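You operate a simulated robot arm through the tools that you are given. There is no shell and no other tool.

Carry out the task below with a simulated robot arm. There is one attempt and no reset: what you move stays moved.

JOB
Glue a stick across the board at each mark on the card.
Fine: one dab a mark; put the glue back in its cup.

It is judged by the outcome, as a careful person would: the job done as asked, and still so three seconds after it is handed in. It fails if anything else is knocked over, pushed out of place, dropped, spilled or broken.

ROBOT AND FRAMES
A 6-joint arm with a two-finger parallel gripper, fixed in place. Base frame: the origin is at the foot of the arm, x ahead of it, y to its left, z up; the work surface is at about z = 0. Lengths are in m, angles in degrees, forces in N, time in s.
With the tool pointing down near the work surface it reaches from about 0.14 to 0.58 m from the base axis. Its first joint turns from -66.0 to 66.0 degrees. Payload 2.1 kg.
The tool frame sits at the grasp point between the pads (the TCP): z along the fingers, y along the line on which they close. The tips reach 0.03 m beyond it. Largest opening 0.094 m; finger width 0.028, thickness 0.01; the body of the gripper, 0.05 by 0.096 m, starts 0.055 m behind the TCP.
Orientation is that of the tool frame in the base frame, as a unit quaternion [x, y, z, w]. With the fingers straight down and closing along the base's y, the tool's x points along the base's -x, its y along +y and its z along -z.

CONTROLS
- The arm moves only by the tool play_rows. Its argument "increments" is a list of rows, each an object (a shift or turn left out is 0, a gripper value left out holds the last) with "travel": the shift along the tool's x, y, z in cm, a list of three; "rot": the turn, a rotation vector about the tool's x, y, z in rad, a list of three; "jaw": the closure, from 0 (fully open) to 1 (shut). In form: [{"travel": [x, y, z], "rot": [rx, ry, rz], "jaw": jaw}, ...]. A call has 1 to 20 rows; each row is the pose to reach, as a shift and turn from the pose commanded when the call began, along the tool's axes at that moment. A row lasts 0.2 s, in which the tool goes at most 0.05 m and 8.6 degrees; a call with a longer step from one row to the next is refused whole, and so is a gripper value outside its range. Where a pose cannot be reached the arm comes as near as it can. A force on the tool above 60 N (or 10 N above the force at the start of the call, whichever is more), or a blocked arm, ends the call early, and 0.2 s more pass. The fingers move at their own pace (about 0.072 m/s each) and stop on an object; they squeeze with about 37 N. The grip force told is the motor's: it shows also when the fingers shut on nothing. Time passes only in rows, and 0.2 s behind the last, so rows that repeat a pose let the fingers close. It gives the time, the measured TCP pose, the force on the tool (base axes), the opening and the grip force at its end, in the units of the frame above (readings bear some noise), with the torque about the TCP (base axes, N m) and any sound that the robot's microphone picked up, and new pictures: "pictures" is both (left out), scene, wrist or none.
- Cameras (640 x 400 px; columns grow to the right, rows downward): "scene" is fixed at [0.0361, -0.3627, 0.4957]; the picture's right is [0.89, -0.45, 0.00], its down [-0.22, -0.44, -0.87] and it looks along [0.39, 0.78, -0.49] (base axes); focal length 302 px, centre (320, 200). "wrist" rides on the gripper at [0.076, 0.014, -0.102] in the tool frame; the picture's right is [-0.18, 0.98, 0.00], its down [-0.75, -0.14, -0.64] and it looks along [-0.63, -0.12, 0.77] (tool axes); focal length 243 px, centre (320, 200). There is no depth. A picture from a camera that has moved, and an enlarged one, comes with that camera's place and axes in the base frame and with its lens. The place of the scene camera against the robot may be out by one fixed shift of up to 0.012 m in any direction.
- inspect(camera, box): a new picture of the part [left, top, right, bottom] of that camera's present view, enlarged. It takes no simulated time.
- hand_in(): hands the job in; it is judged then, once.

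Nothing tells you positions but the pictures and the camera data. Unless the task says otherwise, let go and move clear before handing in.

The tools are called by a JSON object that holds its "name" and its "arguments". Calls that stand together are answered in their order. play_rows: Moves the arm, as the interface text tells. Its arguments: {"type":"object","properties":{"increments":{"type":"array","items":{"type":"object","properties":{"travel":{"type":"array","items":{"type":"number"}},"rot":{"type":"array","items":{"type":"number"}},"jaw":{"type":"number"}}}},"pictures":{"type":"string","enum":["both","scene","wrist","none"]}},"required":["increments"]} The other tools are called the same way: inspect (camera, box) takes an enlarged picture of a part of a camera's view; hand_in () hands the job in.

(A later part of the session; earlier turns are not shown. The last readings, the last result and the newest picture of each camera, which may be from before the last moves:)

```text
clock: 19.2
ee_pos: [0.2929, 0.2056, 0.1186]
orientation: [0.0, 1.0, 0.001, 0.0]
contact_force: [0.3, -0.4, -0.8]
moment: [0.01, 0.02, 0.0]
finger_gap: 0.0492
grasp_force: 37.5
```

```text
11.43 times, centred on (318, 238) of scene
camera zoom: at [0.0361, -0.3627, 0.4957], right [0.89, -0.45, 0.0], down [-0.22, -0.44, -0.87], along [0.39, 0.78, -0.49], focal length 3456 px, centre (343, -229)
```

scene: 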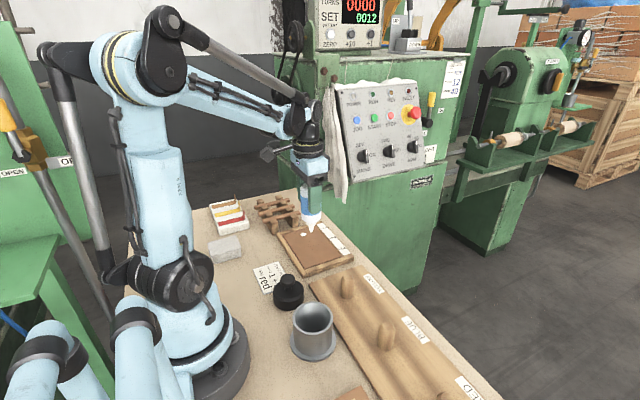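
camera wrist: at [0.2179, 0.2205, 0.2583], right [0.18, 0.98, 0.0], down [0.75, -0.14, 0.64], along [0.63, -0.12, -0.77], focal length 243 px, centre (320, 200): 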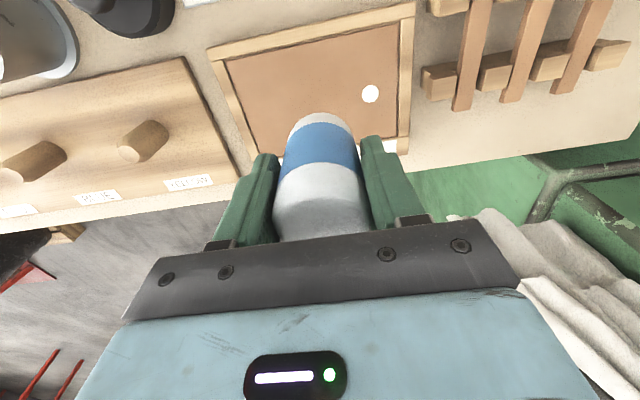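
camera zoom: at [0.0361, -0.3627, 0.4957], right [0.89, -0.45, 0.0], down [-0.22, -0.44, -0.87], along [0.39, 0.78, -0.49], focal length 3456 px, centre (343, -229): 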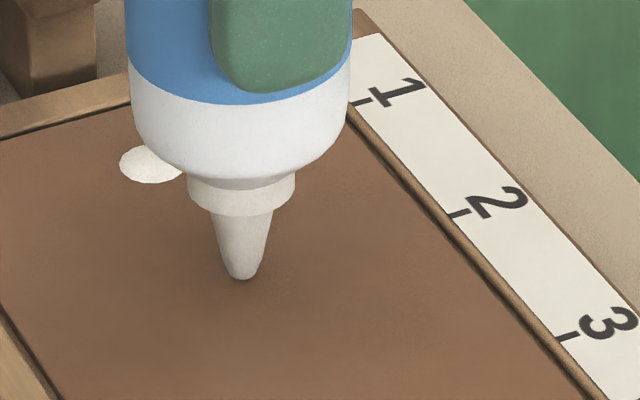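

{"name": "play_rows", "arguments": {"increments": [{"travel": [0, 0, 0.12]}], "pictures": "none"}}

{"name": "inspect", "arguments": {"camera": "scene", "box": [290, 220, 346, 255]}}

```text
clock: 19.6
ee_pos: [0.292, 0.206, 0.1177]
orientation: [0.001, 1.0, 0.001, -0.001]
contact_force: [-0.3, -0.2, -1.8]
moment: [0.0, 0.0, -0.01]
finger_gap: 0.049
grasp_force: 36.4
```

```text
11.43 times, centred on (318, 238) of scene
camera zoom: at [0.0361, -0.3627, 0.4957], right [0.89, -0.45, 0.0], down [-0.22, -0.44, -0.87], along [0.39, 0.78, -0.49], focal length 3456 px, centre (343, -229)
```

zoom: 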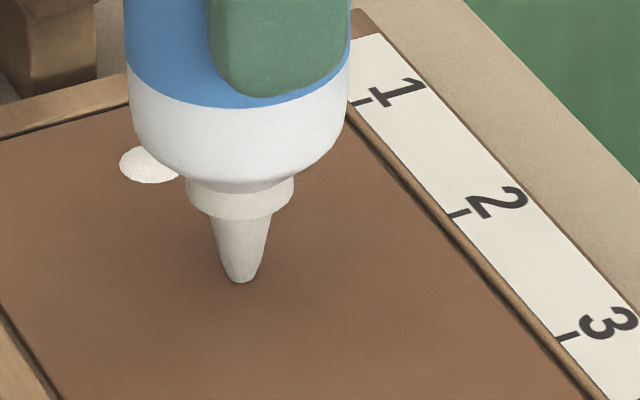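

{"name": "play_rows", "arguments": {"increments": [{"travel": [0, 0, 0.09]}], "pictures": "none"}}

{"name": "inspect", "arguments": {"camera": "scene", "box": [290, 220, 346, 255]}}

```text
clock: 20.0
ee_pos: [0.2924, 0.206, 0.115]
orientation: [0.0, 1.0, 0.001, 0.0]
contact_force: [0.3, 0.9, 10.0]
moment: [0.0, 0.05, -0.01]
finger_gap: 0.0491
grasp_force: 37.3
```

```text
11.43 times, centred on (318, 238) of scene
camera zoom: at [0.0361, -0.3627, 0.4957], right [0.89, -0.45, 0.0], down [-0.22, -0.44, -0.87], along [0.39, 0.78, -0.49], focal length 3456 px, centre (343, -229)
```

zoom: 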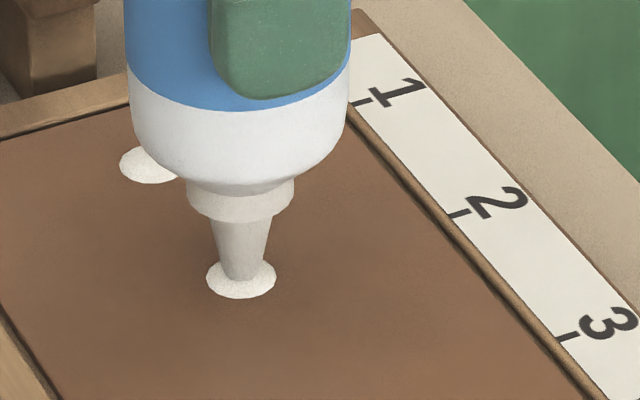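

The second dab is down at mark 2. I'll lift off and carry the glue back over its cup.

{"name": "play_rows", "arguments": {"increments": [{"travel": [0, 0, -1.5]}, {"travel": [0, 0, -4.5]}, {"travel": [0, 0, -8]}, {"travel": [0, 0, -11.3]}, {"travel": [1.0, -2.3, -11.3]}, {"travel": [2.8, -6.3, -11.3]}, {"travel": [4.6, -10.3, -11.3]}, {"travel": [6.4, -14.3, -11.3]}, {"travel": [8.2, -18.4, -11.3]}, {"travel": [9.8, -22.0, -11.3]}, {"travel": [10.75, -24.13, -11.3]}, {"travel": [10.75, -24.13, -11.3]}]}}

{"name": "inspect", "arguments": {"camera": "scene", "box": [270, 190, 370, 280]}}

{"name": "inspect", "arguments": {"camera": "scene", "box": [265, 230, 365, 370]}}

```text
clock: 22.6
ee_pos: [0.1857, -0.0365, 0.2303]
orientation: [0.0, 1.0, 0.002, 0.0]
contact_force: [-0.1, 0.4, -1.1]
moment: [0.0, 0.01, 0.01]
finger_gap: 0.049
grasp_force: 37.1
camera wrist: at [0.1104, -0.0216, 0.3318], right [0.18, 0.98, 0.0], down [0.75, -0.14, 0.64], along [0.63, -0.12, -0.77], focal length 243 px, centre (320, 200)
```

scene: 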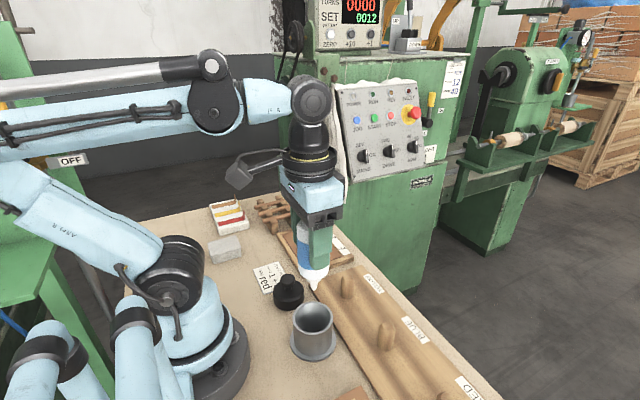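
wrist: 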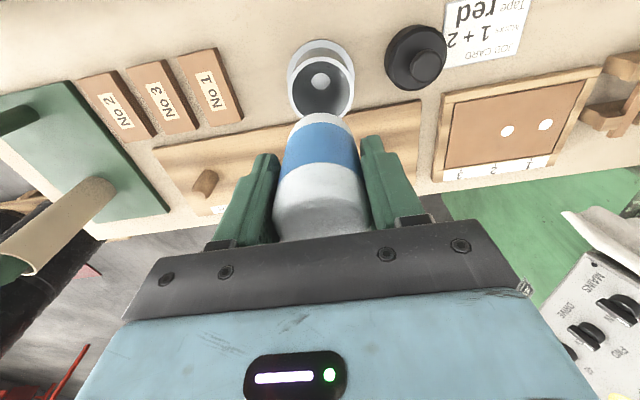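

```text
4.44 times, centred on (320, 235) of scene
camera zoom: at [0.0361, -0.3627, 0.4957], right [0.89, -0.45, 0.0], down [-0.22, -0.44, -0.87], along [0.39, 0.78, -0.49], focal length 1344 px, centre (320, 44)
```

zoom: 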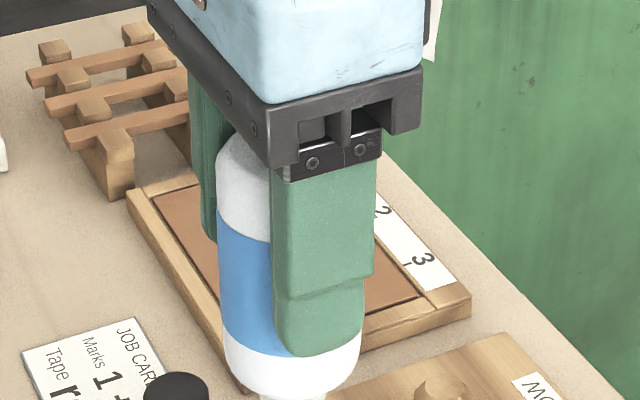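

```text
2.86 times, centred on (315, 300) of scene
camera zoom: at [0.0361, -0.3627, 0.4957], right [0.89, -0.45, 0.0], down [-0.22, -0.44, -0.87], along [0.39, 0.78, -0.49], focal length 864 px, centre (334, -86)
```

zoom: 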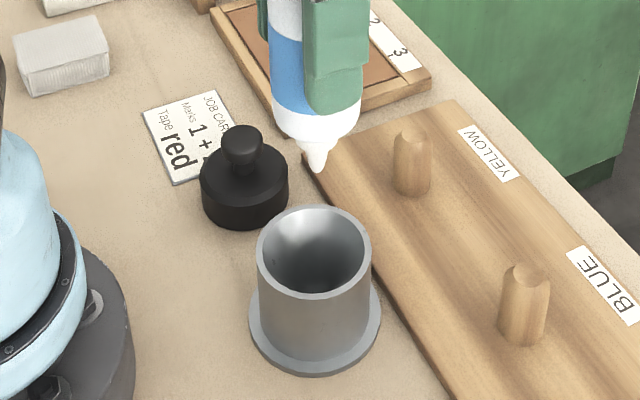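

The cup hasn't moved and the bottle is nearly above it, with the tip about 3 mm too far in +x. I'll shift slightly and lower into the cup.

{"name": "play_rows", "arguments": {"increments": [{"travel": [0.2, 0.1, 2]}, {"travel": [0.2, 0.1, 4.5]}, {"travel": [0.2, 0.1, 6.5]}, {"travel": [0.2, 0.1, 8]}, {"travel": [0.2, 0.1, 8]}], "pictures": "wrist"}}

{"name": "inspect", "arguments": {"camera": "scene", "box": [270, 260, 360, 365]}}

```text
clock: 23.8
ee_pos: [0.1827, -0.0367, 0.1515]
orientation: [0.0, 1.0, 0.001, 0.0]
contact_force: [-0.2, -0.8, -1.4]
moment: [0.0, 0.02, 0.0]
finger_gap: 0.0489
grasp_force: 36.8
camera wrist: at [0.1067, -0.0208, 0.2532], right [0.18, 0.98, 0.0], down [0.75, -0.14, 0.64], along [0.63, -0.12, -0.77], focal length 243 px, centre (320, 200)
```

wrist: 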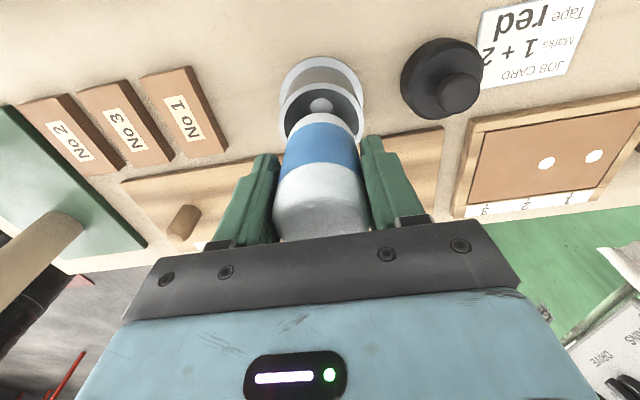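

```text
3.81 times, centred on (315, 312) of scene
camera zoom: at [0.0361, -0.3627, 0.4957], right [0.89, -0.45, 0.0], down [-0.22, -0.44, -0.87], along [0.39, 0.78, -0.49], focal length 1152 px, centre (339, -229)
```

zoom: 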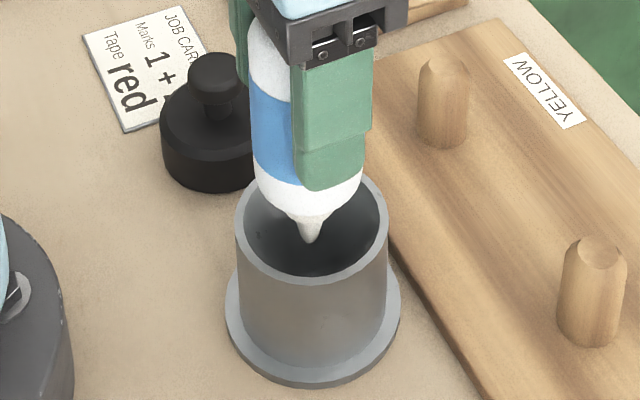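

The tip is centred in the cup's mouth. I'll keep lowering.

{"name": "play_rows", "arguments": {"increments": [{"travel": [0, 0, 1.0]}, {"travel": [0, 0, 2.0]}, {"travel": [0, 0, 3.0]}, {"travel": [0, 0, 3.5]}], "pictures": "none"}}

{"name": "inspect", "arguments": {"camera": "scene", "box": [270, 260, 360, 365]}}

```text
clock: 24.8
ee_pos: [0.1822, -0.0347, 0.1145]
orientation: [0.0, 1.0, 0.001, -0.001]
contact_force: [0.2, 0.2, -0.6]
moment: [0.0, 0.01, 0.04]
finger_gap: 0.049
grasp_force: 36.8
```

```text
3.81 times, centred on (315, 312) of scene
camera zoom: at [0.0361, -0.3627, 0.4957], right [0.89, -0.45, 0.0], down [-0.22, -0.44, -0.87], along [0.39, 0.78, -0.49], focal length 1152 px, centre (339, -229)
```

zoom: 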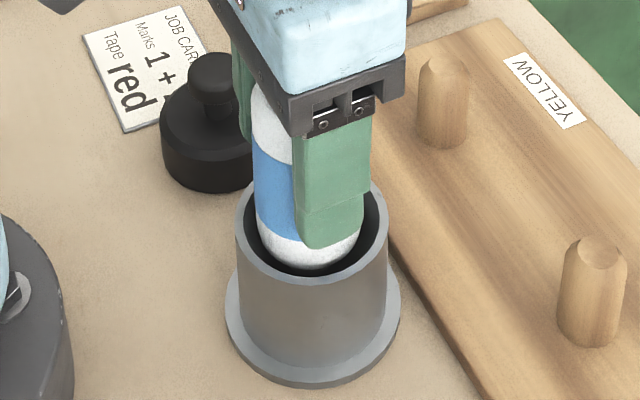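

{"name": "play_rows", "arguments": {"increments": [{"travel": [0, 0, 0.2]}, {"travel": [0, 0, 0.4]}], "pictures": "none"}}

```text
clock: 25.4
ee_pos: [0.1825, -0.0336, 0.1101]
orientation: [-0.001, 1.0, 0.0, 0.0]
contact_force: [0.9, -3.8, 1.7]
moment: [-0.12, -0.06, -0.01]
finger_gap: 0.0491
grasp_force: 36.8
```

{"name": "play_rows", "arguments": {"increments": [{"travel": [0, -0.08, 0.1]}, {"travel": [0, -0.08, 0.15]}], "pictures": "none"}}

```text
clock: 26.0
ee_pos: [0.1833, -0.0352, 0.11]
orientation: [0.0, 1.0, 0.001, 0.001]
contact_force: [4.1, -4.5, 5.9]
moment: [-0.14, -0.17, 0.0]
finger_gap: 0.0491
grasp_force: 37.1
```

{"name": "play_rows", "arguments": {"increments": [{"travel": [-0.1, -0.1, 0.0]}, {"travel": [-0.1, -0.1, 0.1]}], "pictures": "none"}}

{"name": "inspect", "arguments": {"camera": "scene", "box": [270, 260, 360, 365]}}

```text
clock: 26.6
ee_pos: [0.1835, -0.0361, 0.1088]
orientation: [0.0, 1.0, 0.001, 0.0]
contact_force: [-0.8, 6.5, 31.5]
moment: [0.15, -0.13, 0.02]
finger_gap: 0.049
grasp_force: 37.2
```

```text
3.81 times, centred on (315, 312) of scene
camera zoom: at [0.036, -0.3627, 0.4957], right [0.89, -0.45, 0.0], down [-0.22, -0.44, -0.87], along [0.39, 0.78, -0.49], focal length 1152 px, centre (339, -229)
```

zoom: 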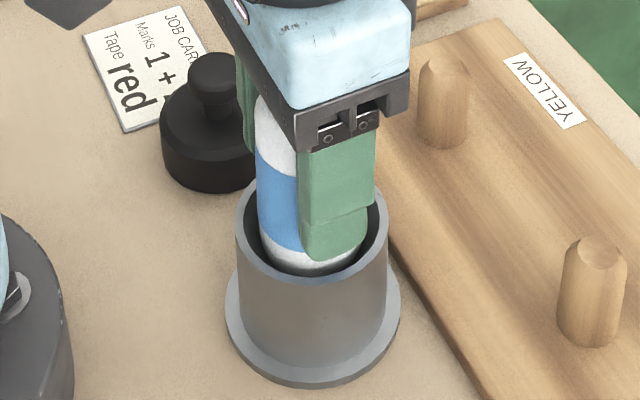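

The bottle is now firmly seated (31 N upward). I'll ease off slightly and open the fingers.

{"name": "play_rows", "arguments": {"increments": [{"travel": [0, 0.05, -0.07]}, {"travel": [0, 0.05, -0.07]}], "pictures": "none"}}

```text
clock: 27.2
ee_pos: [0.1835, -0.0355, 0.1074]
orientation: [0.0, 1.0, 0.001, 0.001]
contact_force: [4.4, 3.4, 9.9]
moment: [0.15, -0.28, 0.01]
finger_gap: 0.0488
grasp_force: 36.5
```

{"name": "play_rows", "arguments": {"increments": [{"jaw": 0.4}, {"jaw": 0.2}, {"jaw": 0.0}, {"jaw": 0.0}, {"jaw": 0.0}]}}

{"name": "inspect", "arguments": {"camera": "scene", "box": [270, 260, 360, 365]}}

```text
clock: 28.4
ee_pos: [0.1835, -0.0349, 0.1088]
orientation: [0.0, 1.0, 0.001, 0.0]
contact_force: [0.1, -1.0, 0.7]
moment: [0.01, 0.02, 0.0]
finger_gap: 0.0941
grasp_force: 0.1
camera wrist: at [0.1081, -0.0207, 0.2105], right [0.18, 0.98, 0.0], down [0.75, -0.14, 0.64], along [0.63, -0.12, -0.77], focal length 243 px, centre (320, 200)
```

scene: 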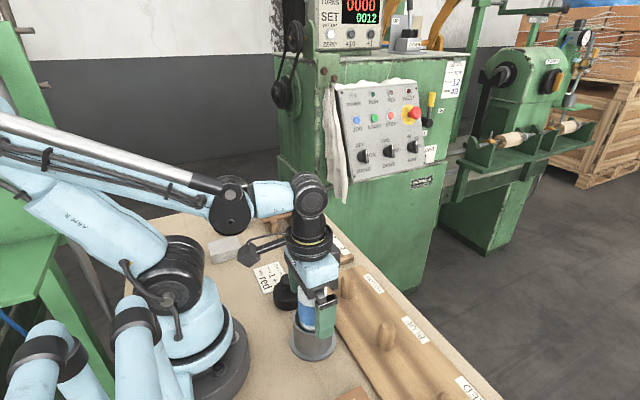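
wrist: 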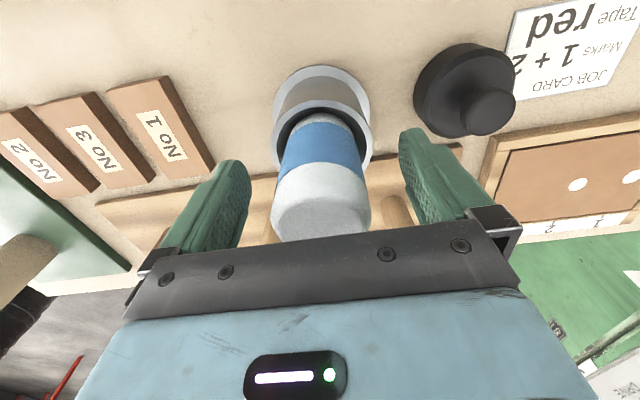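

```text
3.81 times, centred on (315, 312) of scene
camera zoom: at [0.0361, -0.3627, 0.4957], right [0.89, -0.45, 0.0], down [-0.22, -0.44, -0.87], along [0.39, 0.78, -0.49], focal length 1152 px, centre (339, -229)
```

zoom: 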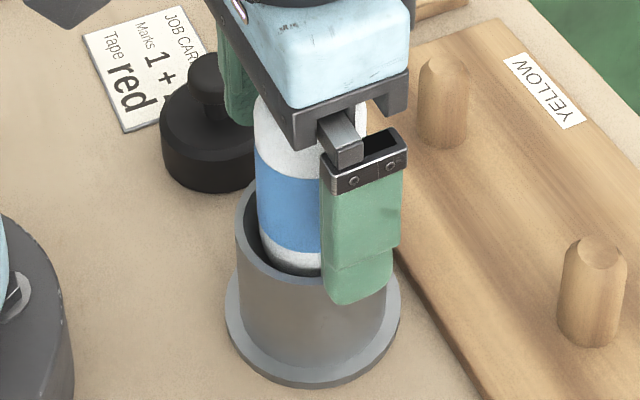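

The glue is back in its cup and standing free. I'll rise clear and move above the first stick with the fingers part-closed so they fit between neighbouring sticks.

{"name": "play_rows", "arguments": {"increments": [{"travel": [0, 0, -3]}, {"travel": [0, 0, -7]}, {"travel": [0, 0, -11]}, {"travel": [0, 0, -14]}, {"travel": [-0.8, 3.5, -14], "jaw": 0.62}, {"travel": [-1.7, 7.7, -14]}, {"travel": [-2.6, 11.9, -14]}, {"travel": [-3.5, 16.1, -14]}, {"travel": [-4.4, 20.3, -14]}, {"travel": [-5.3, 24.5, -14]}, {"travel": [-6.2, 28.7, -14]}, {"travel": [-7.1, 32.9, -13]}, {"travel": [-8.25, 36.8, -11]}, {"travel": [-8.25, 36.8, -9]}, {"travel": [-8.25, 36.8, -9]}]}}

{"name": "inspect", "arguments": {"camera": "wrist", "box": [220, 0, 420, 220]}}

{"name": "inspect", "arguments": {"camera": "scene", "box": [240, 180, 370, 370]}}

```text
clock: 31.6
ee_pos: [0.2646, 0.3318, 0.2]
orientation: [0.0, 1.0, 0.001, 0.0]
contact_force: [1.1, 0.1, 0.4]
moment: [0.04, 0.01, 0.01]
finger_gap: 0.0358
grasp_force: 0.1
camera wrist: at [0.1894, 0.3463, 0.3021], right [0.18, 0.98, 0.0], down [0.75, -0.14, 0.64], along [0.63, -0.12, -0.77], focal length 243 px, centre (320, 200)
```

scene: 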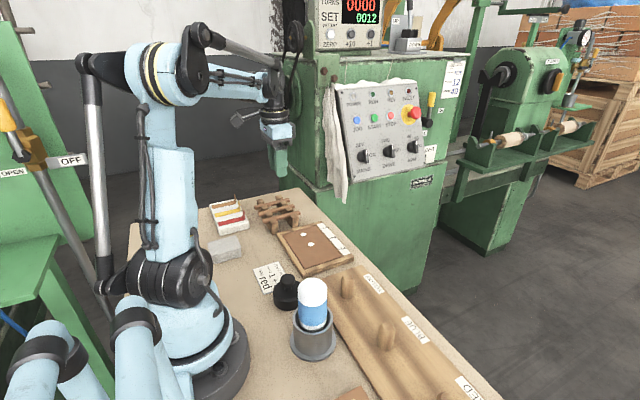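
wrist: 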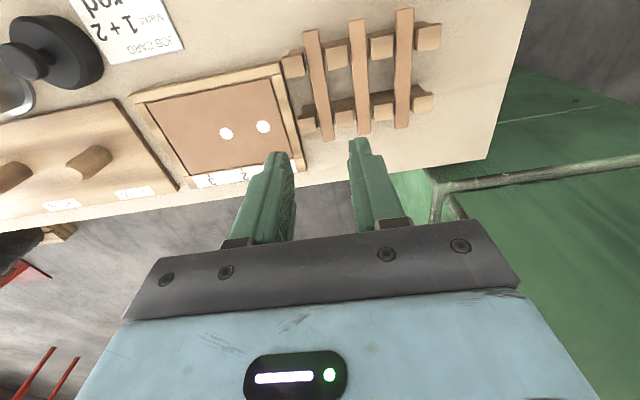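

```text
1.82 times, centred on (320, 110) of wrist
camera zoom: at [0.1894, 0.3463, 0.3021], right [0.18, 0.98, 0.0], down [0.75, -0.14, 0.64], along [0.63, -0.12, -0.77], focal length 441 px, centre (320, 364)
```

zoom: 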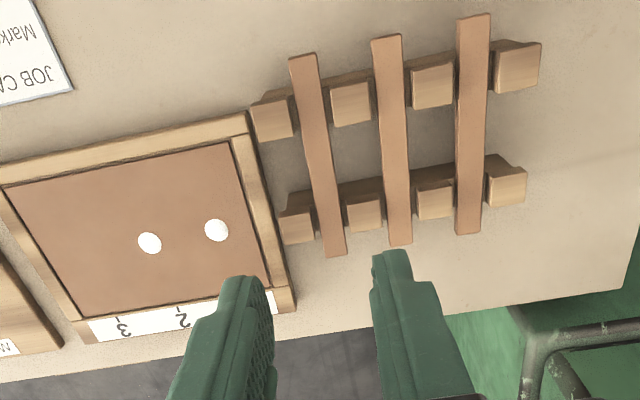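

```text
2.11 times, centred on (305, 275) of scene
camera zoom: at [0.0361, -0.3627, 0.4957], right [0.89, -0.45, 0.0], down [-0.22, -0.44, -0.87], along [0.39, 0.78, -0.49], focal length 637 px, centre (352, 42)
```

zoom: 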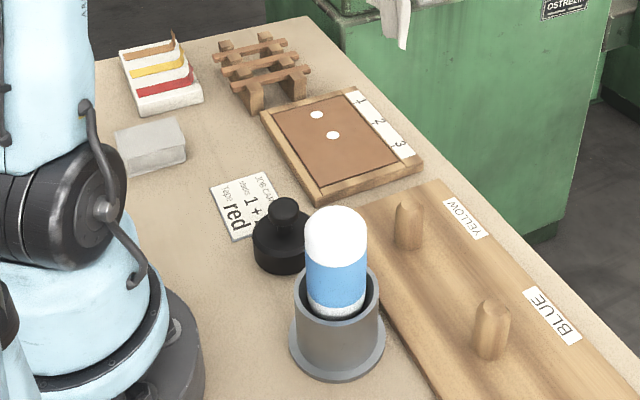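

The bottle stands as it did originally, and the stick is lined up beneath the fingers. I'll check stick thickness and rack height before descending.

{"name": "inspect", "arguments": {"camera": "scene", "box": [250, 192, 306, 232]}}

{"name": "inspect", "arguments": {"camera": "scene", "box": [270, 215, 360, 280]}}

```text
10.00 times, centred on (278, 212) of scene
camera zoom: at [0.0361, -0.3627, 0.4957], right [0.89, -0.45, 0.0], down [-0.22, -0.44, -0.87], along [0.39, 0.78, -0.49], focal length 3024 px, centre (740, 80)
```

zoom: 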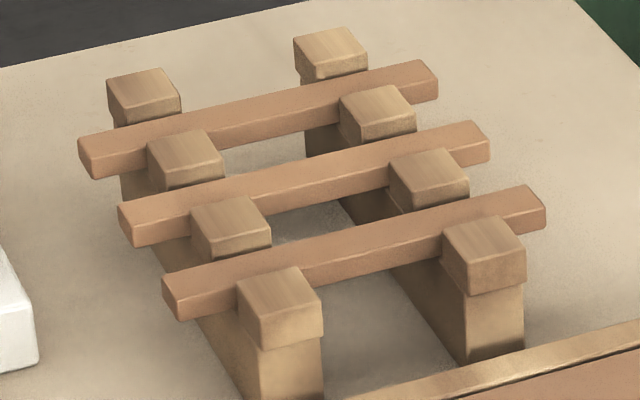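

```text
6.15 times, centred on (315, 248) of scene
camera zoom: at [0.0361, -0.3627, 0.4957], right [0.89, -0.45, 0.0], down [-0.22, -0.44, -0.87], along [0.39, 0.78, -0.49], focal length 1861 px, centre (351, -92)
```

zoom: 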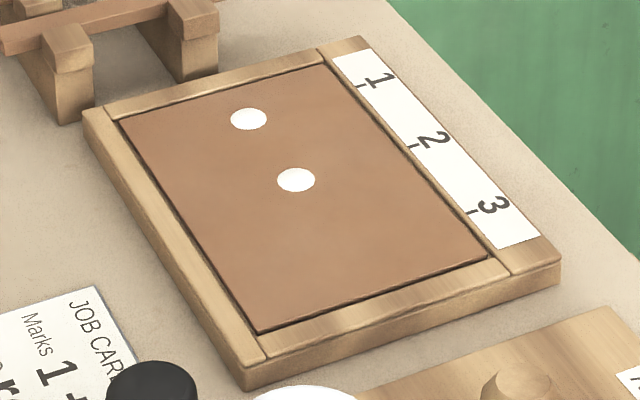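

The stick is about 8 mm thick, resting on rail tops at z≈0.026 with small blocks beside it. I'll lower to just above the blocks and check the alignment.

{"name": "play_rows", "arguments": {"increments": [{"travel": [0.2, 0, 4]}, {"travel": [0.2, 0, 8]}, {"travel": [0.2, 0, 11]}, {"travel": [0.2, 0, 12.0]}, {"travel": [0.2, 0, 12.0]}]}}

{"name": "inspect", "arguments": {"camera": "wrist", "box": [210, 0, 430, 200]}}

{"name": "inspect", "arguments": {"camera": "scene", "box": [250, 180, 320, 235]}}

```text
clock: 32.8
ee_pos: [0.2632, 0.3325, 0.0777]
orientation: [0.001, 1.0, 0.001, 0.0]
contact_force: [0.4, 0.5, 0.2]
moment: [-0.01, -0.02, 0.0]
finger_gap: 0.0358
grasp_force: 0.2
camera wrist: at [0.1881, 0.3464, 0.18], right [0.18, 0.98, 0.0], down [0.75, -0.14, 0.64], along [0.63, -0.12, -0.77], focal length 243 px, centre (320, 200)
```

scene: 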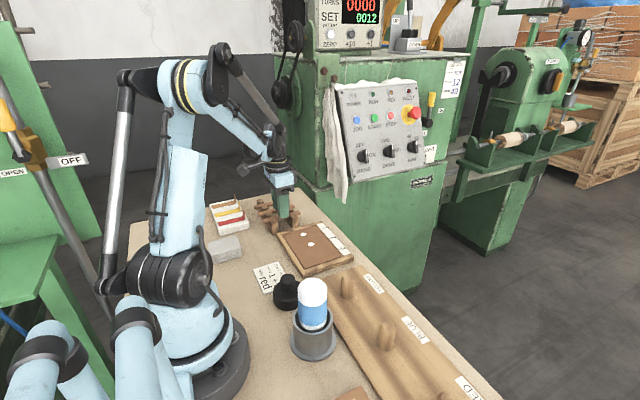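
wrist: 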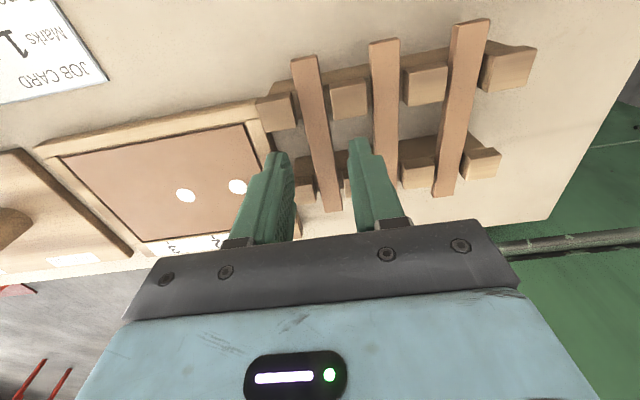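

```text
2.00 times, centred on (320, 100) of wrist
camera zoom: at [0.1881, 0.3464, 0.18], right [0.18, 0.98, 0.0], down [0.75, -0.14, 0.64], along [0.63, -0.12, -0.77], focal length 485 px, centre (320, 400)
```

zoom: 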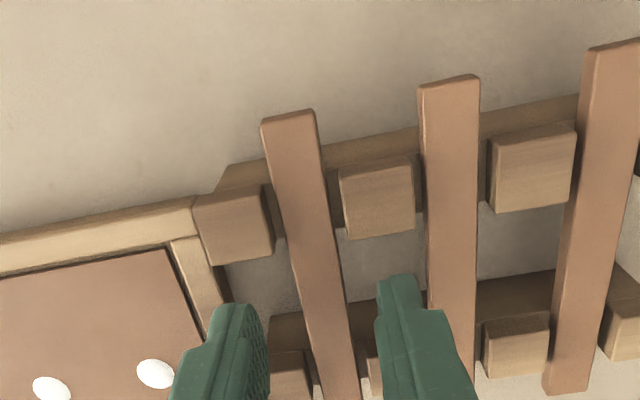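

```text
7.27 times, centred on (285, 208) of scene
camera zoom: at [0.0361, -0.3627, 0.4957], right [0.89, -0.45, 0.0], down [-0.22, -0.44, -0.87], along [0.39, 0.78, -0.49], focal length 2200 px, centre (574, 146)
```

zoom: 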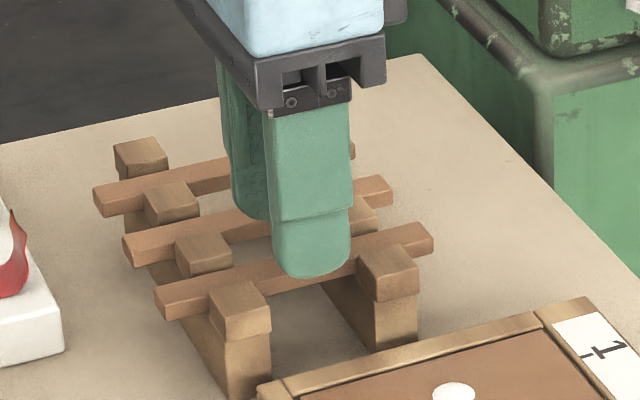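

Everything lines up: the stick is centred between the fingers, and the fingers fit between the rails. I'll lower to stick height.

{"name": "play_rows", "arguments": {"increments": [{"travel": [0, 0, 0.8]}, {"travel": [0, 0, 1.5]}, {"travel": [0, 0, 1.9]}, {"travel": [0, 0, 1.9]}], "pictures": "wrist"}}

{"name": "inspect", "arguments": {"camera": "scene", "box": [260, 190, 310, 230]}}

{"name": "inspect", "arguments": {"camera": "wrist", "box": [230, 80, 410, 220]}}

```text
clock: 33.8
ee_pos: [0.2631, 0.3321, 0.0602]
orientation: [0.0, 1.0, 0.001, 0.0]
contact_force: [-0.2, 0.0, 1.0]
moment: [-0.03, 0.03, -0.01]
finger_gap: 0.0358
grasp_force: 0.1
camera wrist: at [0.1883, 0.3471, 0.1624], right [0.18, 0.98, 0.0], down [0.75, -0.14, 0.64], along [0.63, -0.12, -0.77], focal length 243 px, centre (320, 200)
```

wrist: 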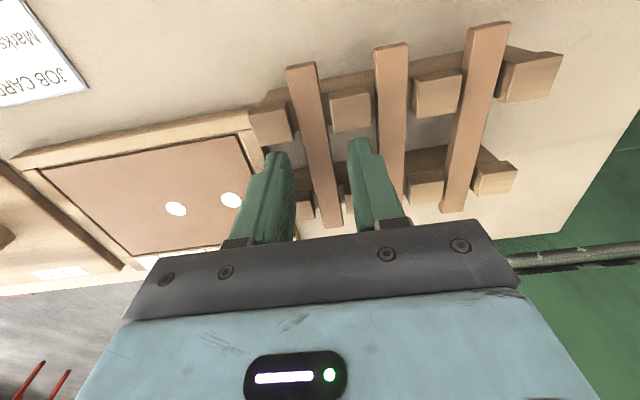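

```text
10.00 times, centred on (285, 210) of scene
camera zoom: at [0.0361, -0.3627, 0.4957], right [0.89, -0.45, 0.0], down [-0.22, -0.44, -0.87], along [0.39, 0.78, -0.49], focal length 3024 px, centre (670, 100)
```

zoom: 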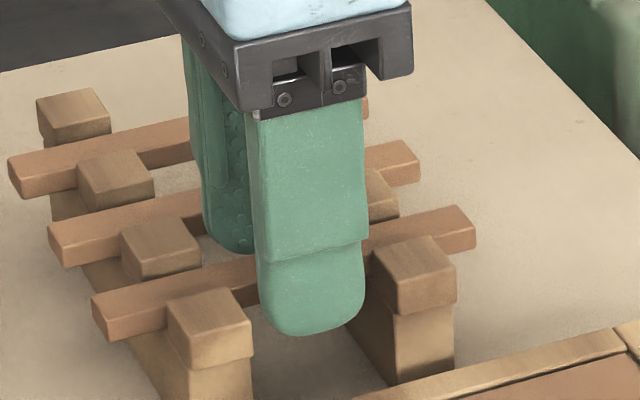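

```text
2.86 times, centred on (320, 150) of wrist
camera zoom: at [0.1883, 0.3471, 0.1624], right [0.18, 0.98, 0.0], down [0.75, -0.14, 0.64], along [0.63, -0.12, -0.77], focal length 693 px, centre (320, 343)
```

zoom: 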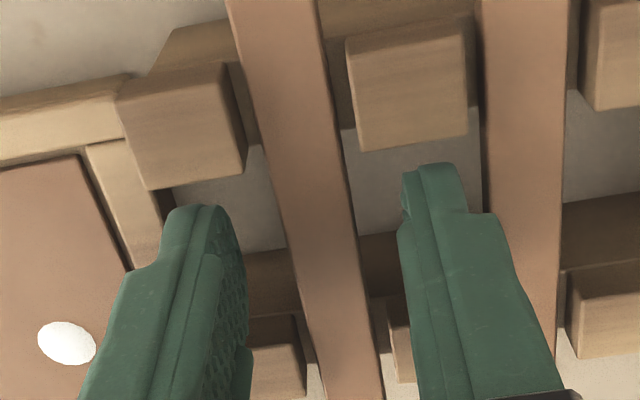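

The fingertips are level with the bottom of the stick on either side. I'll rise half a millimetre and close on the stick.

{"name": "play_rows", "arguments": {"increments": [{"travel": [0, 0, -0.05], "jaw": 0.62}, {"travel": [0, 0, -0.05], "jaw": 0.95}, {"travel": [0, 0, -0.05], "jaw": 0.95}, {"travel": [0, 0, -0.05], "jaw": 0.95}, {"travel": [0, 0, -0.05], "jaw": 0.95}], "pictures": "wrist"}}

{"name": "inspect", "arguments": {"camera": "scene", "box": [260, 190, 310, 230]}}

```text
clock: 35.0
ee_pos: [0.2642, 0.3323, 0.0604]
orientation: [0.0, 1.0, 0.001, 0.001]
contact_force: [-0.1, -0.7, 0.0]
moment: [0.05, 0.03, 0.03]
finger_gap: 0.0132
grasp_force: 37.2
camera wrist: at [0.1882, 0.347, 0.1633], right [0.18, 0.98, 0.0], down [0.75, -0.14, 0.64], along [0.63, -0.12, -0.77], focal length 243 px, centre (320, 200)
```

wrist: 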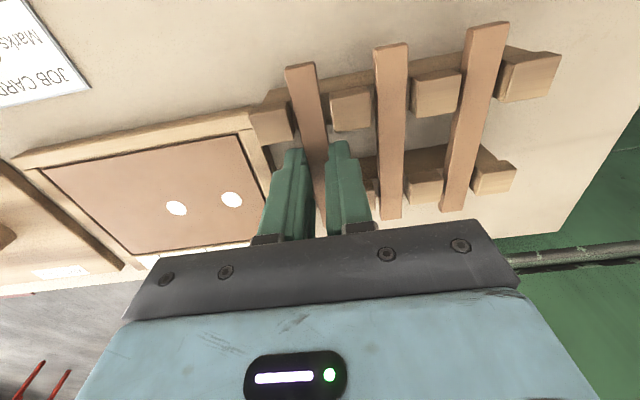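

```text
10.00 times, centred on (285, 210) of scene
camera zoom: at [0.0361, -0.3627, 0.4957], right [0.89, -0.45, 0.0], down [-0.22, -0.44, -0.87], along [0.39, 0.78, -0.49], focal length 3024 px, centre (670, 100)
```

zoom: 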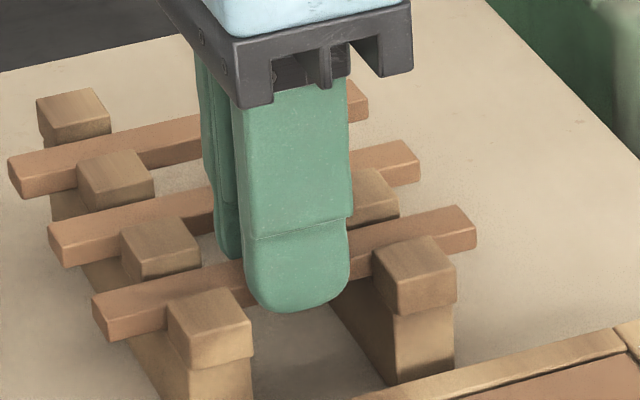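

The stick is gripped (gap 13 mm). I'll lift it straight out of the rack and look.

{"name": "play_rows", "arguments": {"increments": [{"travel": [0, 0, -0.5]}, {"travel": [0, 0, -1.5]}, {"travel": [0, 0, -3.5]}, {"travel": [0, 0, -6]}, {"travel": [0, 0, -7]}, {"travel": [0, 0, -7]}]}}

{"name": "inspect", "arguments": {"camera": "scene", "box": [240, 160, 330, 240]}}

{"name": "inspect", "arguments": {"camera": "wrist", "box": [140, 0, 460, 220]}}

```text
clock: 36.4
ee_pos: [0.2648, 0.3323, 0.1332]
orientation: [0.0, 1.0, 0.001, 0.0]
contact_force: [-0.4, 0.2, -0.2]
moment: [0.02, -0.02, 0.01]
finger_gap: 0.013
grasp_force: 37.1
camera wrist: at [0.1893, 0.3467, 0.2351], right [0.18, 0.98, 0.0], down [0.75, -0.14, 0.64], along [0.63, -0.12, -0.77], focal length 243 px, centre (320, 200)
```

scene: 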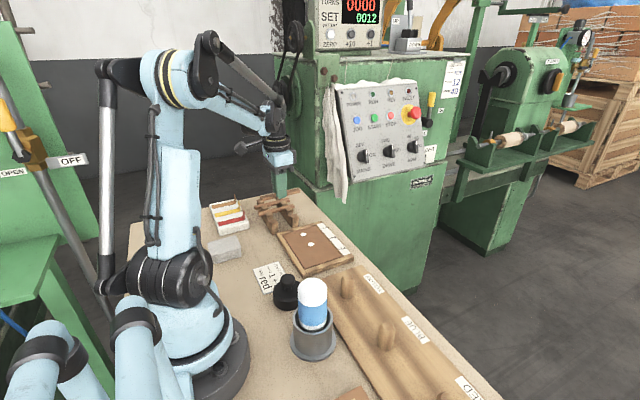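
wrist: 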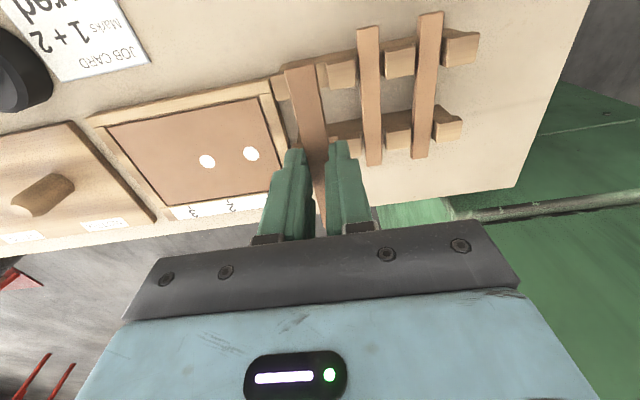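

```text
5.00 times, centred on (285, 200) of scene
camera zoom: at [0.0361, -0.3627, 0.4957], right [0.89, -0.45, 0.0], down [-0.22, -0.44, -0.87], along [0.39, 0.78, -0.49], focal length 1512 px, centre (495, 200)
```

zoom: 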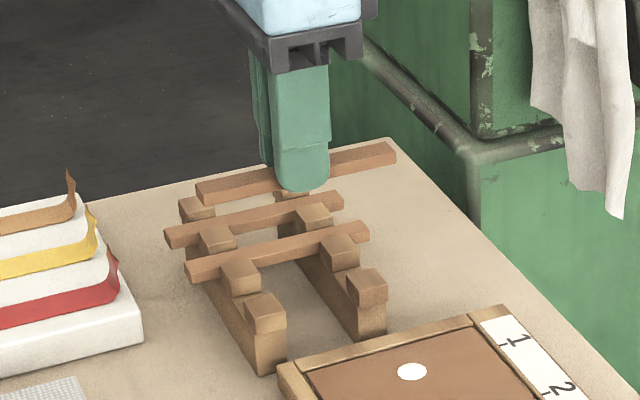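

```text
1.82 times, centred on (300, 110) of wrist
camera zoom: at [0.1893, 0.3467, 0.2351], right [0.18, 0.98, 0.0], down [0.75, -0.14, 0.64], along [0.63, -0.12, -0.77], focal length 441 px, centre (356, 364)
```

zoom: 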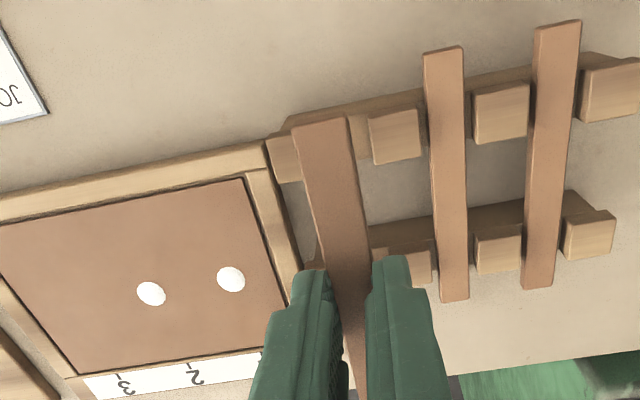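

The stick came out clean and level. I'll carry it above mark 1.

{"name": "play_rows", "arguments": {"increments": [{"travel": [-1.0, -2.5, 0]}, {"travel": [-2.0, -5.2, 0]}, {"travel": [-3.0, -7.7, 0]}, {"travel": [-3.0, -7.7, 0]}]}}

{"name": "inspect", "arguments": {"camera": "scene", "box": [260, 170, 360, 260]}}

{"name": "inspect", "arguments": {"camera": "wrist", "box": [190, 30, 450, 230]}}

```text
clock: 37.4
ee_pos: [0.2942, 0.2529, 0.1312]
orientation: [0.0, 1.0, 0.0, 0.0]
contact_force: [-0.3, 0.3, -0.3]
moment: [-0.02, 0.03, 0.01]
finger_gap: 0.0132
grasp_force: 37.0
camera wrist: at [0.2179, 0.2681, 0.2334], right [0.18, 0.98, 0.0], down [0.75, -0.14, 0.64], along [0.63, -0.12, -0.77], focal length 243 px, centre (320, 200)
```

scene: 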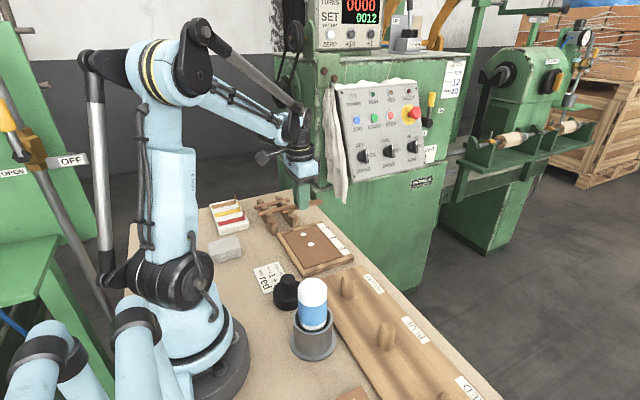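
wrist: 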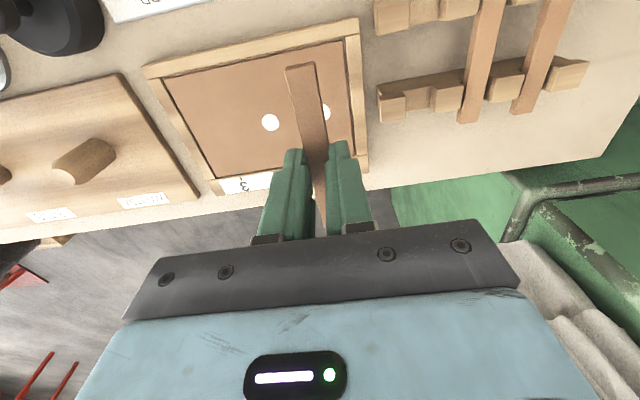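

```text
4.44 times, centred on (310, 215) of scene
camera zoom: at [0.0361, -0.3627, 0.4957], right [0.89, -0.45, 0.0], down [-0.22, -0.44, -0.87], along [0.39, 0.78, -0.49], focal length 1344 px, centre (364, 133)
```

zoom: 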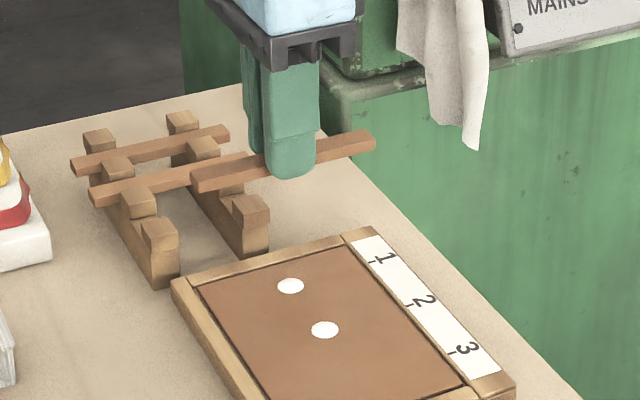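

```text
2.00 times, centred on (320, 130) of wrist
camera zoom: at [0.2179, 0.2681, 0.2334], right [0.18, 0.98, 0.0], down [0.75, -0.14, 0.64], along [0.63, -0.12, -0.77], focal length 485 px, centre (320, 340)
```

zoom: 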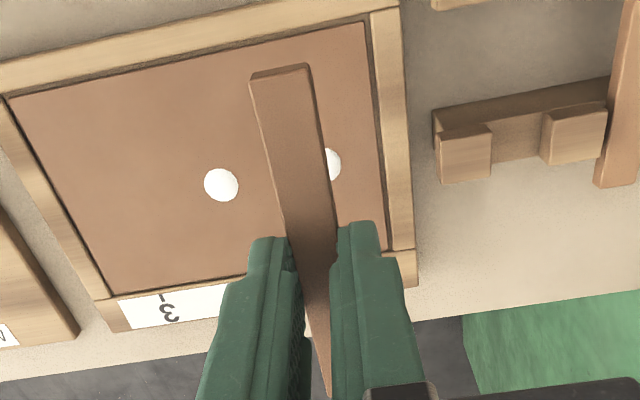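

The stick is about 2 mm short of the dab in y. I'll correct that and lower to roughly 1.5 cm above the panel.

{"name": "play_rows", "arguments": {"increments": [{"travel": [0, 0.25, 2]}, {"travel": [0, 0.25, 4.5]}, {"travel": [0, 0.25, 6.5]}, {"travel": [0, 0.25, 7.0]}, {"travel": [0, 0.25, 7.0]}]}}

{"name": "inspect", "arguments": {"camera": "scene", "box": [275, 205, 345, 255]}}

{"name": "inspect", "arguments": {"camera": "wrist", "box": [190, 30, 450, 230]}}

```text
clock: 38.6
ee_pos: [0.2939, 0.2573, 0.0605]
orientation: [0.0, 1.0, 0.001, 0.001]
contact_force: [0.3, 0.5, 1.1]
moment: [-0.05, 0.02, 0.01]
finger_gap: 0.0133
grasp_force: 37.6
camera wrist: at [0.2182, 0.2718, 0.1633], right [0.18, 0.98, 0.0], down [0.75, -0.14, 0.64], along [0.63, -0.12, -0.77], focal length 243 px, centre (320, 200)
```

scene: 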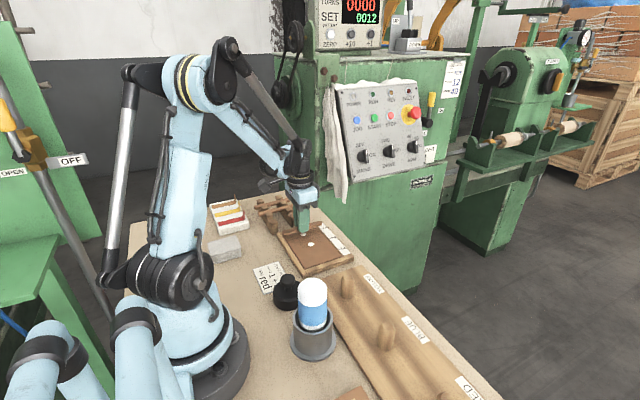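
wrist: 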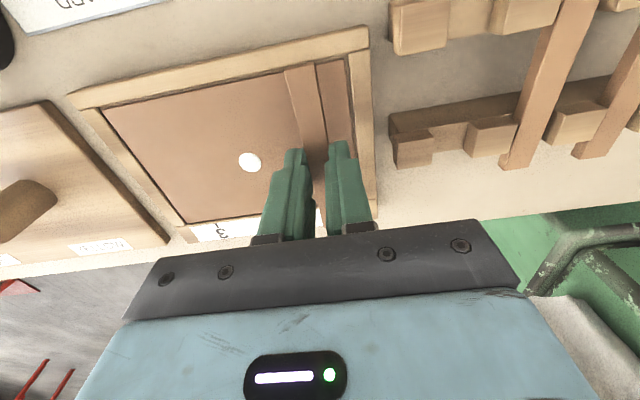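

```text
8.00 times, centred on (310, 230) of scene
camera zoom: at [0.0361, -0.3627, 0.4957], right [0.89, -0.45, 0.0], down [-0.22, -0.44, -0.87], along [0.39, 0.78, -0.49], focal length 2420 px, centre (400, -40)
```

zoom: 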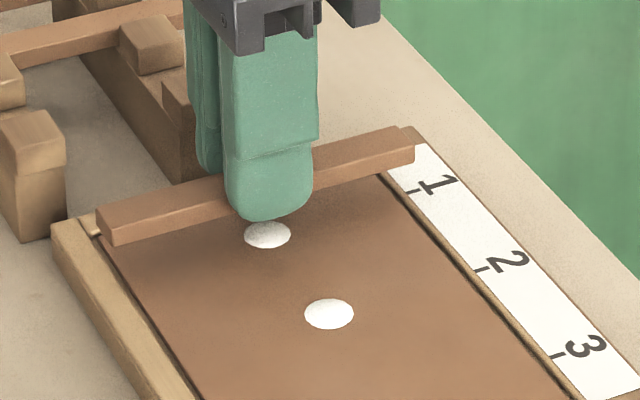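

```text
2.00 times, centred on (320, 130) of wrist
camera zoom: at [0.2182, 0.2718, 0.1633], right [0.18, 0.98, 0.0], down [0.75, -0.14, 0.64], along [0.63, -0.12, -0.77], focal length 485 px, centre (320, 340)
```

zoom: 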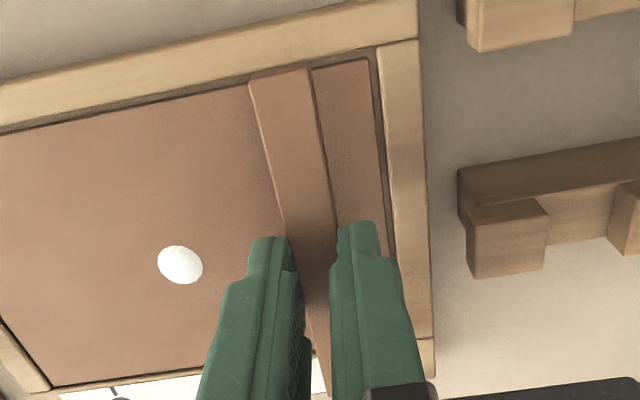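

{"name": "play_rows", "arguments": {"increments": [{"travel": [0, -0.05, 0.6]}, {"travel": [0, -0.05, 1.1]}, {"travel": [0, -0.05, 1.1]}], "pictures": "none"}}

{"name": "inspect", "arguments": {"camera": "scene", "box": [275, 205, 345, 255]}}

{"name": "inspect", "arguments": {"camera": "wrist", "box": [190, 30, 450, 230]}}

```text
clock: 39.4
ee_pos: [0.2949, 0.2564, 0.05]
orientation: [0.0, 1.0, 0.0, 0.0]
contact_force: [0.0, 0.0, -0.3]
moment: [-0.02, -0.04, 0.0]
finger_gap: 0.0131
grasp_force: 37.2
```

```text
8.00 times, centred on (310, 230) of scene
camera zoom: at [0.0361, -0.3627, 0.4957], right [0.89, -0.45, 0.0], down [-0.22, -0.44, -0.87], along [0.39, 0.78, -0.49], focal length 2420 px, centre (400, -40)
```

zoom: 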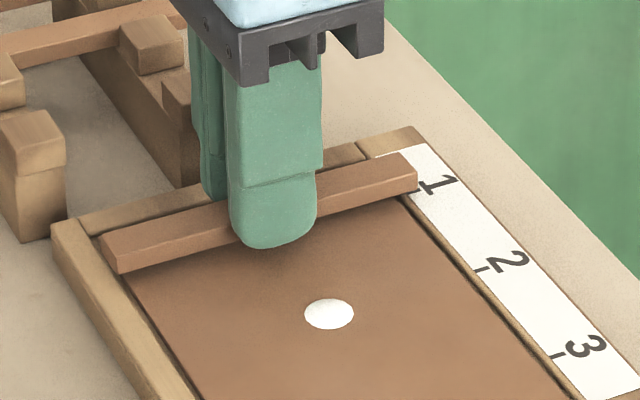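

```text
2.00 times, centred on (320, 130) of wrist
camera zoom: at [0.2192, 0.2715, 0.1523], right [0.18, 0.98, 0.0], down [0.75, -0.14, 0.64], along [0.63, -0.12, -0.77], focal length 485 px, centre (320, 340)
```

zoom: 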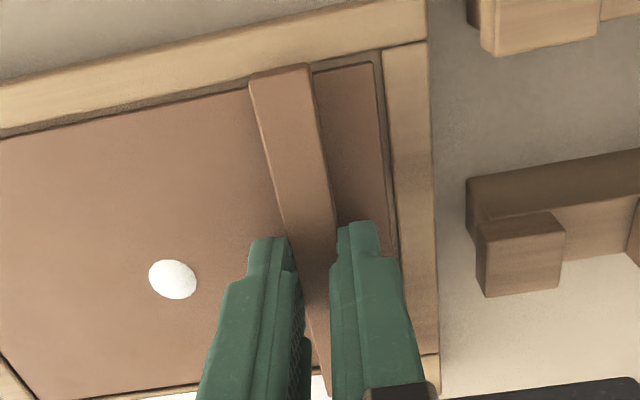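

The stick lines up with tick 1 and parallels the frame, but it overlaps the near rim more than the far one. I'll shift 2 mm in +x and lower in small steps to contact.

{"name": "play_rows", "arguments": {"increments": [{"travel": [-0.2, 0, 0.15]}, {"travel": [-0.2, 0, 0.35]}, {"travel": [-0.2, 0, 0.35]}], "pictures": "none"}}

{"name": "inspect", "arguments": {"camera": "scene", "box": [275, 205, 345, 255]}}

```text
clock: 40.2
ee_pos: [0.2966, 0.2568, 0.0457]
orientation: [-0.001, 1.0, 0.001, 0.0]
contact_force: [-0.7, -0.3, 0.7]
moment: [-0.02, -0.04, -0.01]
finger_gap: 0.0132
grasp_force: 37.0
```

```text
8.00 times, centred on (310, 230) of scene
camera zoom: at [0.0361, -0.3627, 0.4957], right [0.89, -0.45, 0.0], down [-0.22, -0.44, -0.87], along [0.39, 0.78, -0.49], focal length 2420 px, centre (400, -40)
```

zoom: 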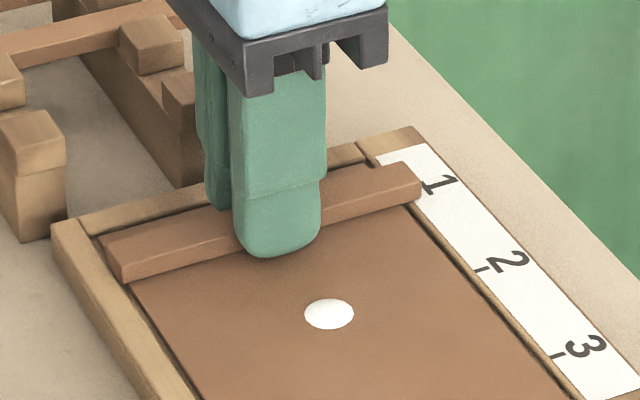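

{"name": "play_rows", "arguments": {"increments": [{"travel": [0, 0, 0.1]}], "pictures": "none"}}

```text
clock: 40.6
ee_pos: [0.2963, 0.258, 0.0458]
orientation: [0.001, 1.0, 0.0, 0.0]
contact_force: [-1.6, -5.5, 26.4]
moment: [-0.12, 0.03, 0.05]
finger_gap: 0.0132
grasp_force: 37.3
```

{"name": "inspect", "arguments": {"camera": "scene", "box": [285, 213, 335, 250]}}

{"name": "inspect", "arguments": {"camera": "wrist", "box": [240, 30, 400, 160]}}

```text
10.81 times, centred on (310, 232) of scene
camera zoom: at [0.036, -0.3628, 0.4956], right [0.89, -0.45, 0.0], down [-0.22, -0.44, -0.87], along [0.39, 0.78, -0.49], focal length 3270 px, centre (428, -140)
```

zoom: 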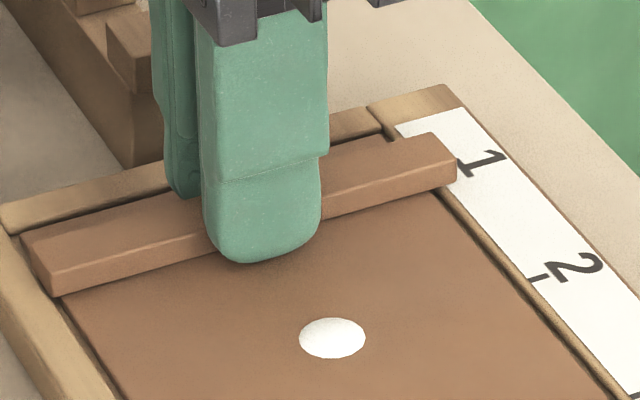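

```text
3.08 times, centred on (320, 95) of wrist
camera zoom: at [0.2207, 0.272, 0.1478], right [0.18, 0.98, 0.0], down [0.75, -0.14, 0.64], along [0.63, -0.12, -0.77], focal length 746 px, centre (320, 523)
```

zoom: 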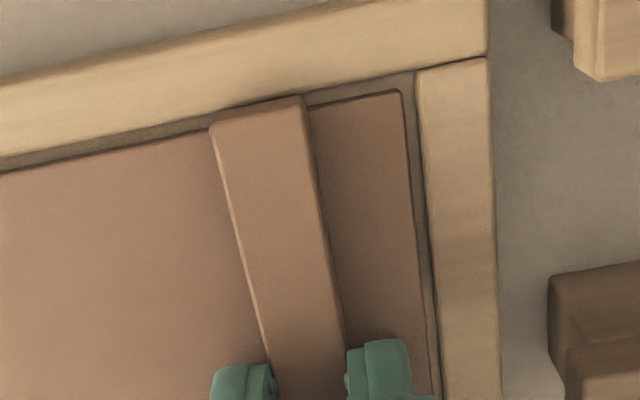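

The stick is flat on the board at tick 1 with about 26 N of press and almost no tilting moment. I'll hold it briefly to let the glue take.

{"name": "play_rows", "arguments": {"increments": [{"travel": [0, 0, 0]}, {"travel": [0, 0, 0]}, {"travel": [0, 0, 0]}, {"travel": [0, 0, 0]}, {"travel": [0, 0, 0]}, {"travel": [0, 0, 0]}, {"travel": [0, 0, 0]}, {"travel": [0, 0, 0]}, {"travel": [0, 0, -0.05]}, {"travel": [0, 0, -0.08]}], "pictures": "none"}}

```text
clock: 42.8
ee_pos: [0.2966, 0.2588, 0.0454]
orientation: [0.0, 1.0, 0.002, 0.0]
contact_force: [-0.5, 0.0, 0.4]
moment: [-0.01, -0.01, -0.01]
finger_gap: 0.0133
grasp_force: 37.0
```

{"name": "play_rows", "arguments": {"increments": [{"jaw": 0.76}, {"jaw": 0.76}, {"jaw": 0.76}], "pictures": "none"}}

{"name": "inspect", "arguments": {"camera": "scene", "box": [285, 213, 335, 250]}}

```text
clock: 43.6
ee_pos: [0.2974, 0.2583, 0.0462]
orientation: [0.0, 1.0, 0.001, 0.0]
contact_force: [-0.5, 0.4, 0.2]
moment: [0.02, 0.0, 0.03]
finger_gap: 0.0225
grasp_force: 0.1
```

```text
10.81 times, centred on (310, 232) of scene
camera zoom: at [0.0361, -0.3627, 0.4957], right [0.89, -0.45, 0.0], down [-0.22, -0.44, -0.87], along [0.39, 0.78, -0.49], focal length 3270 px, centre (428, -140)
```

zoom: 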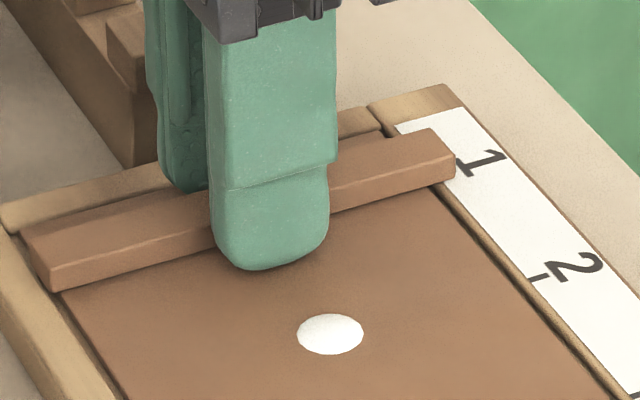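

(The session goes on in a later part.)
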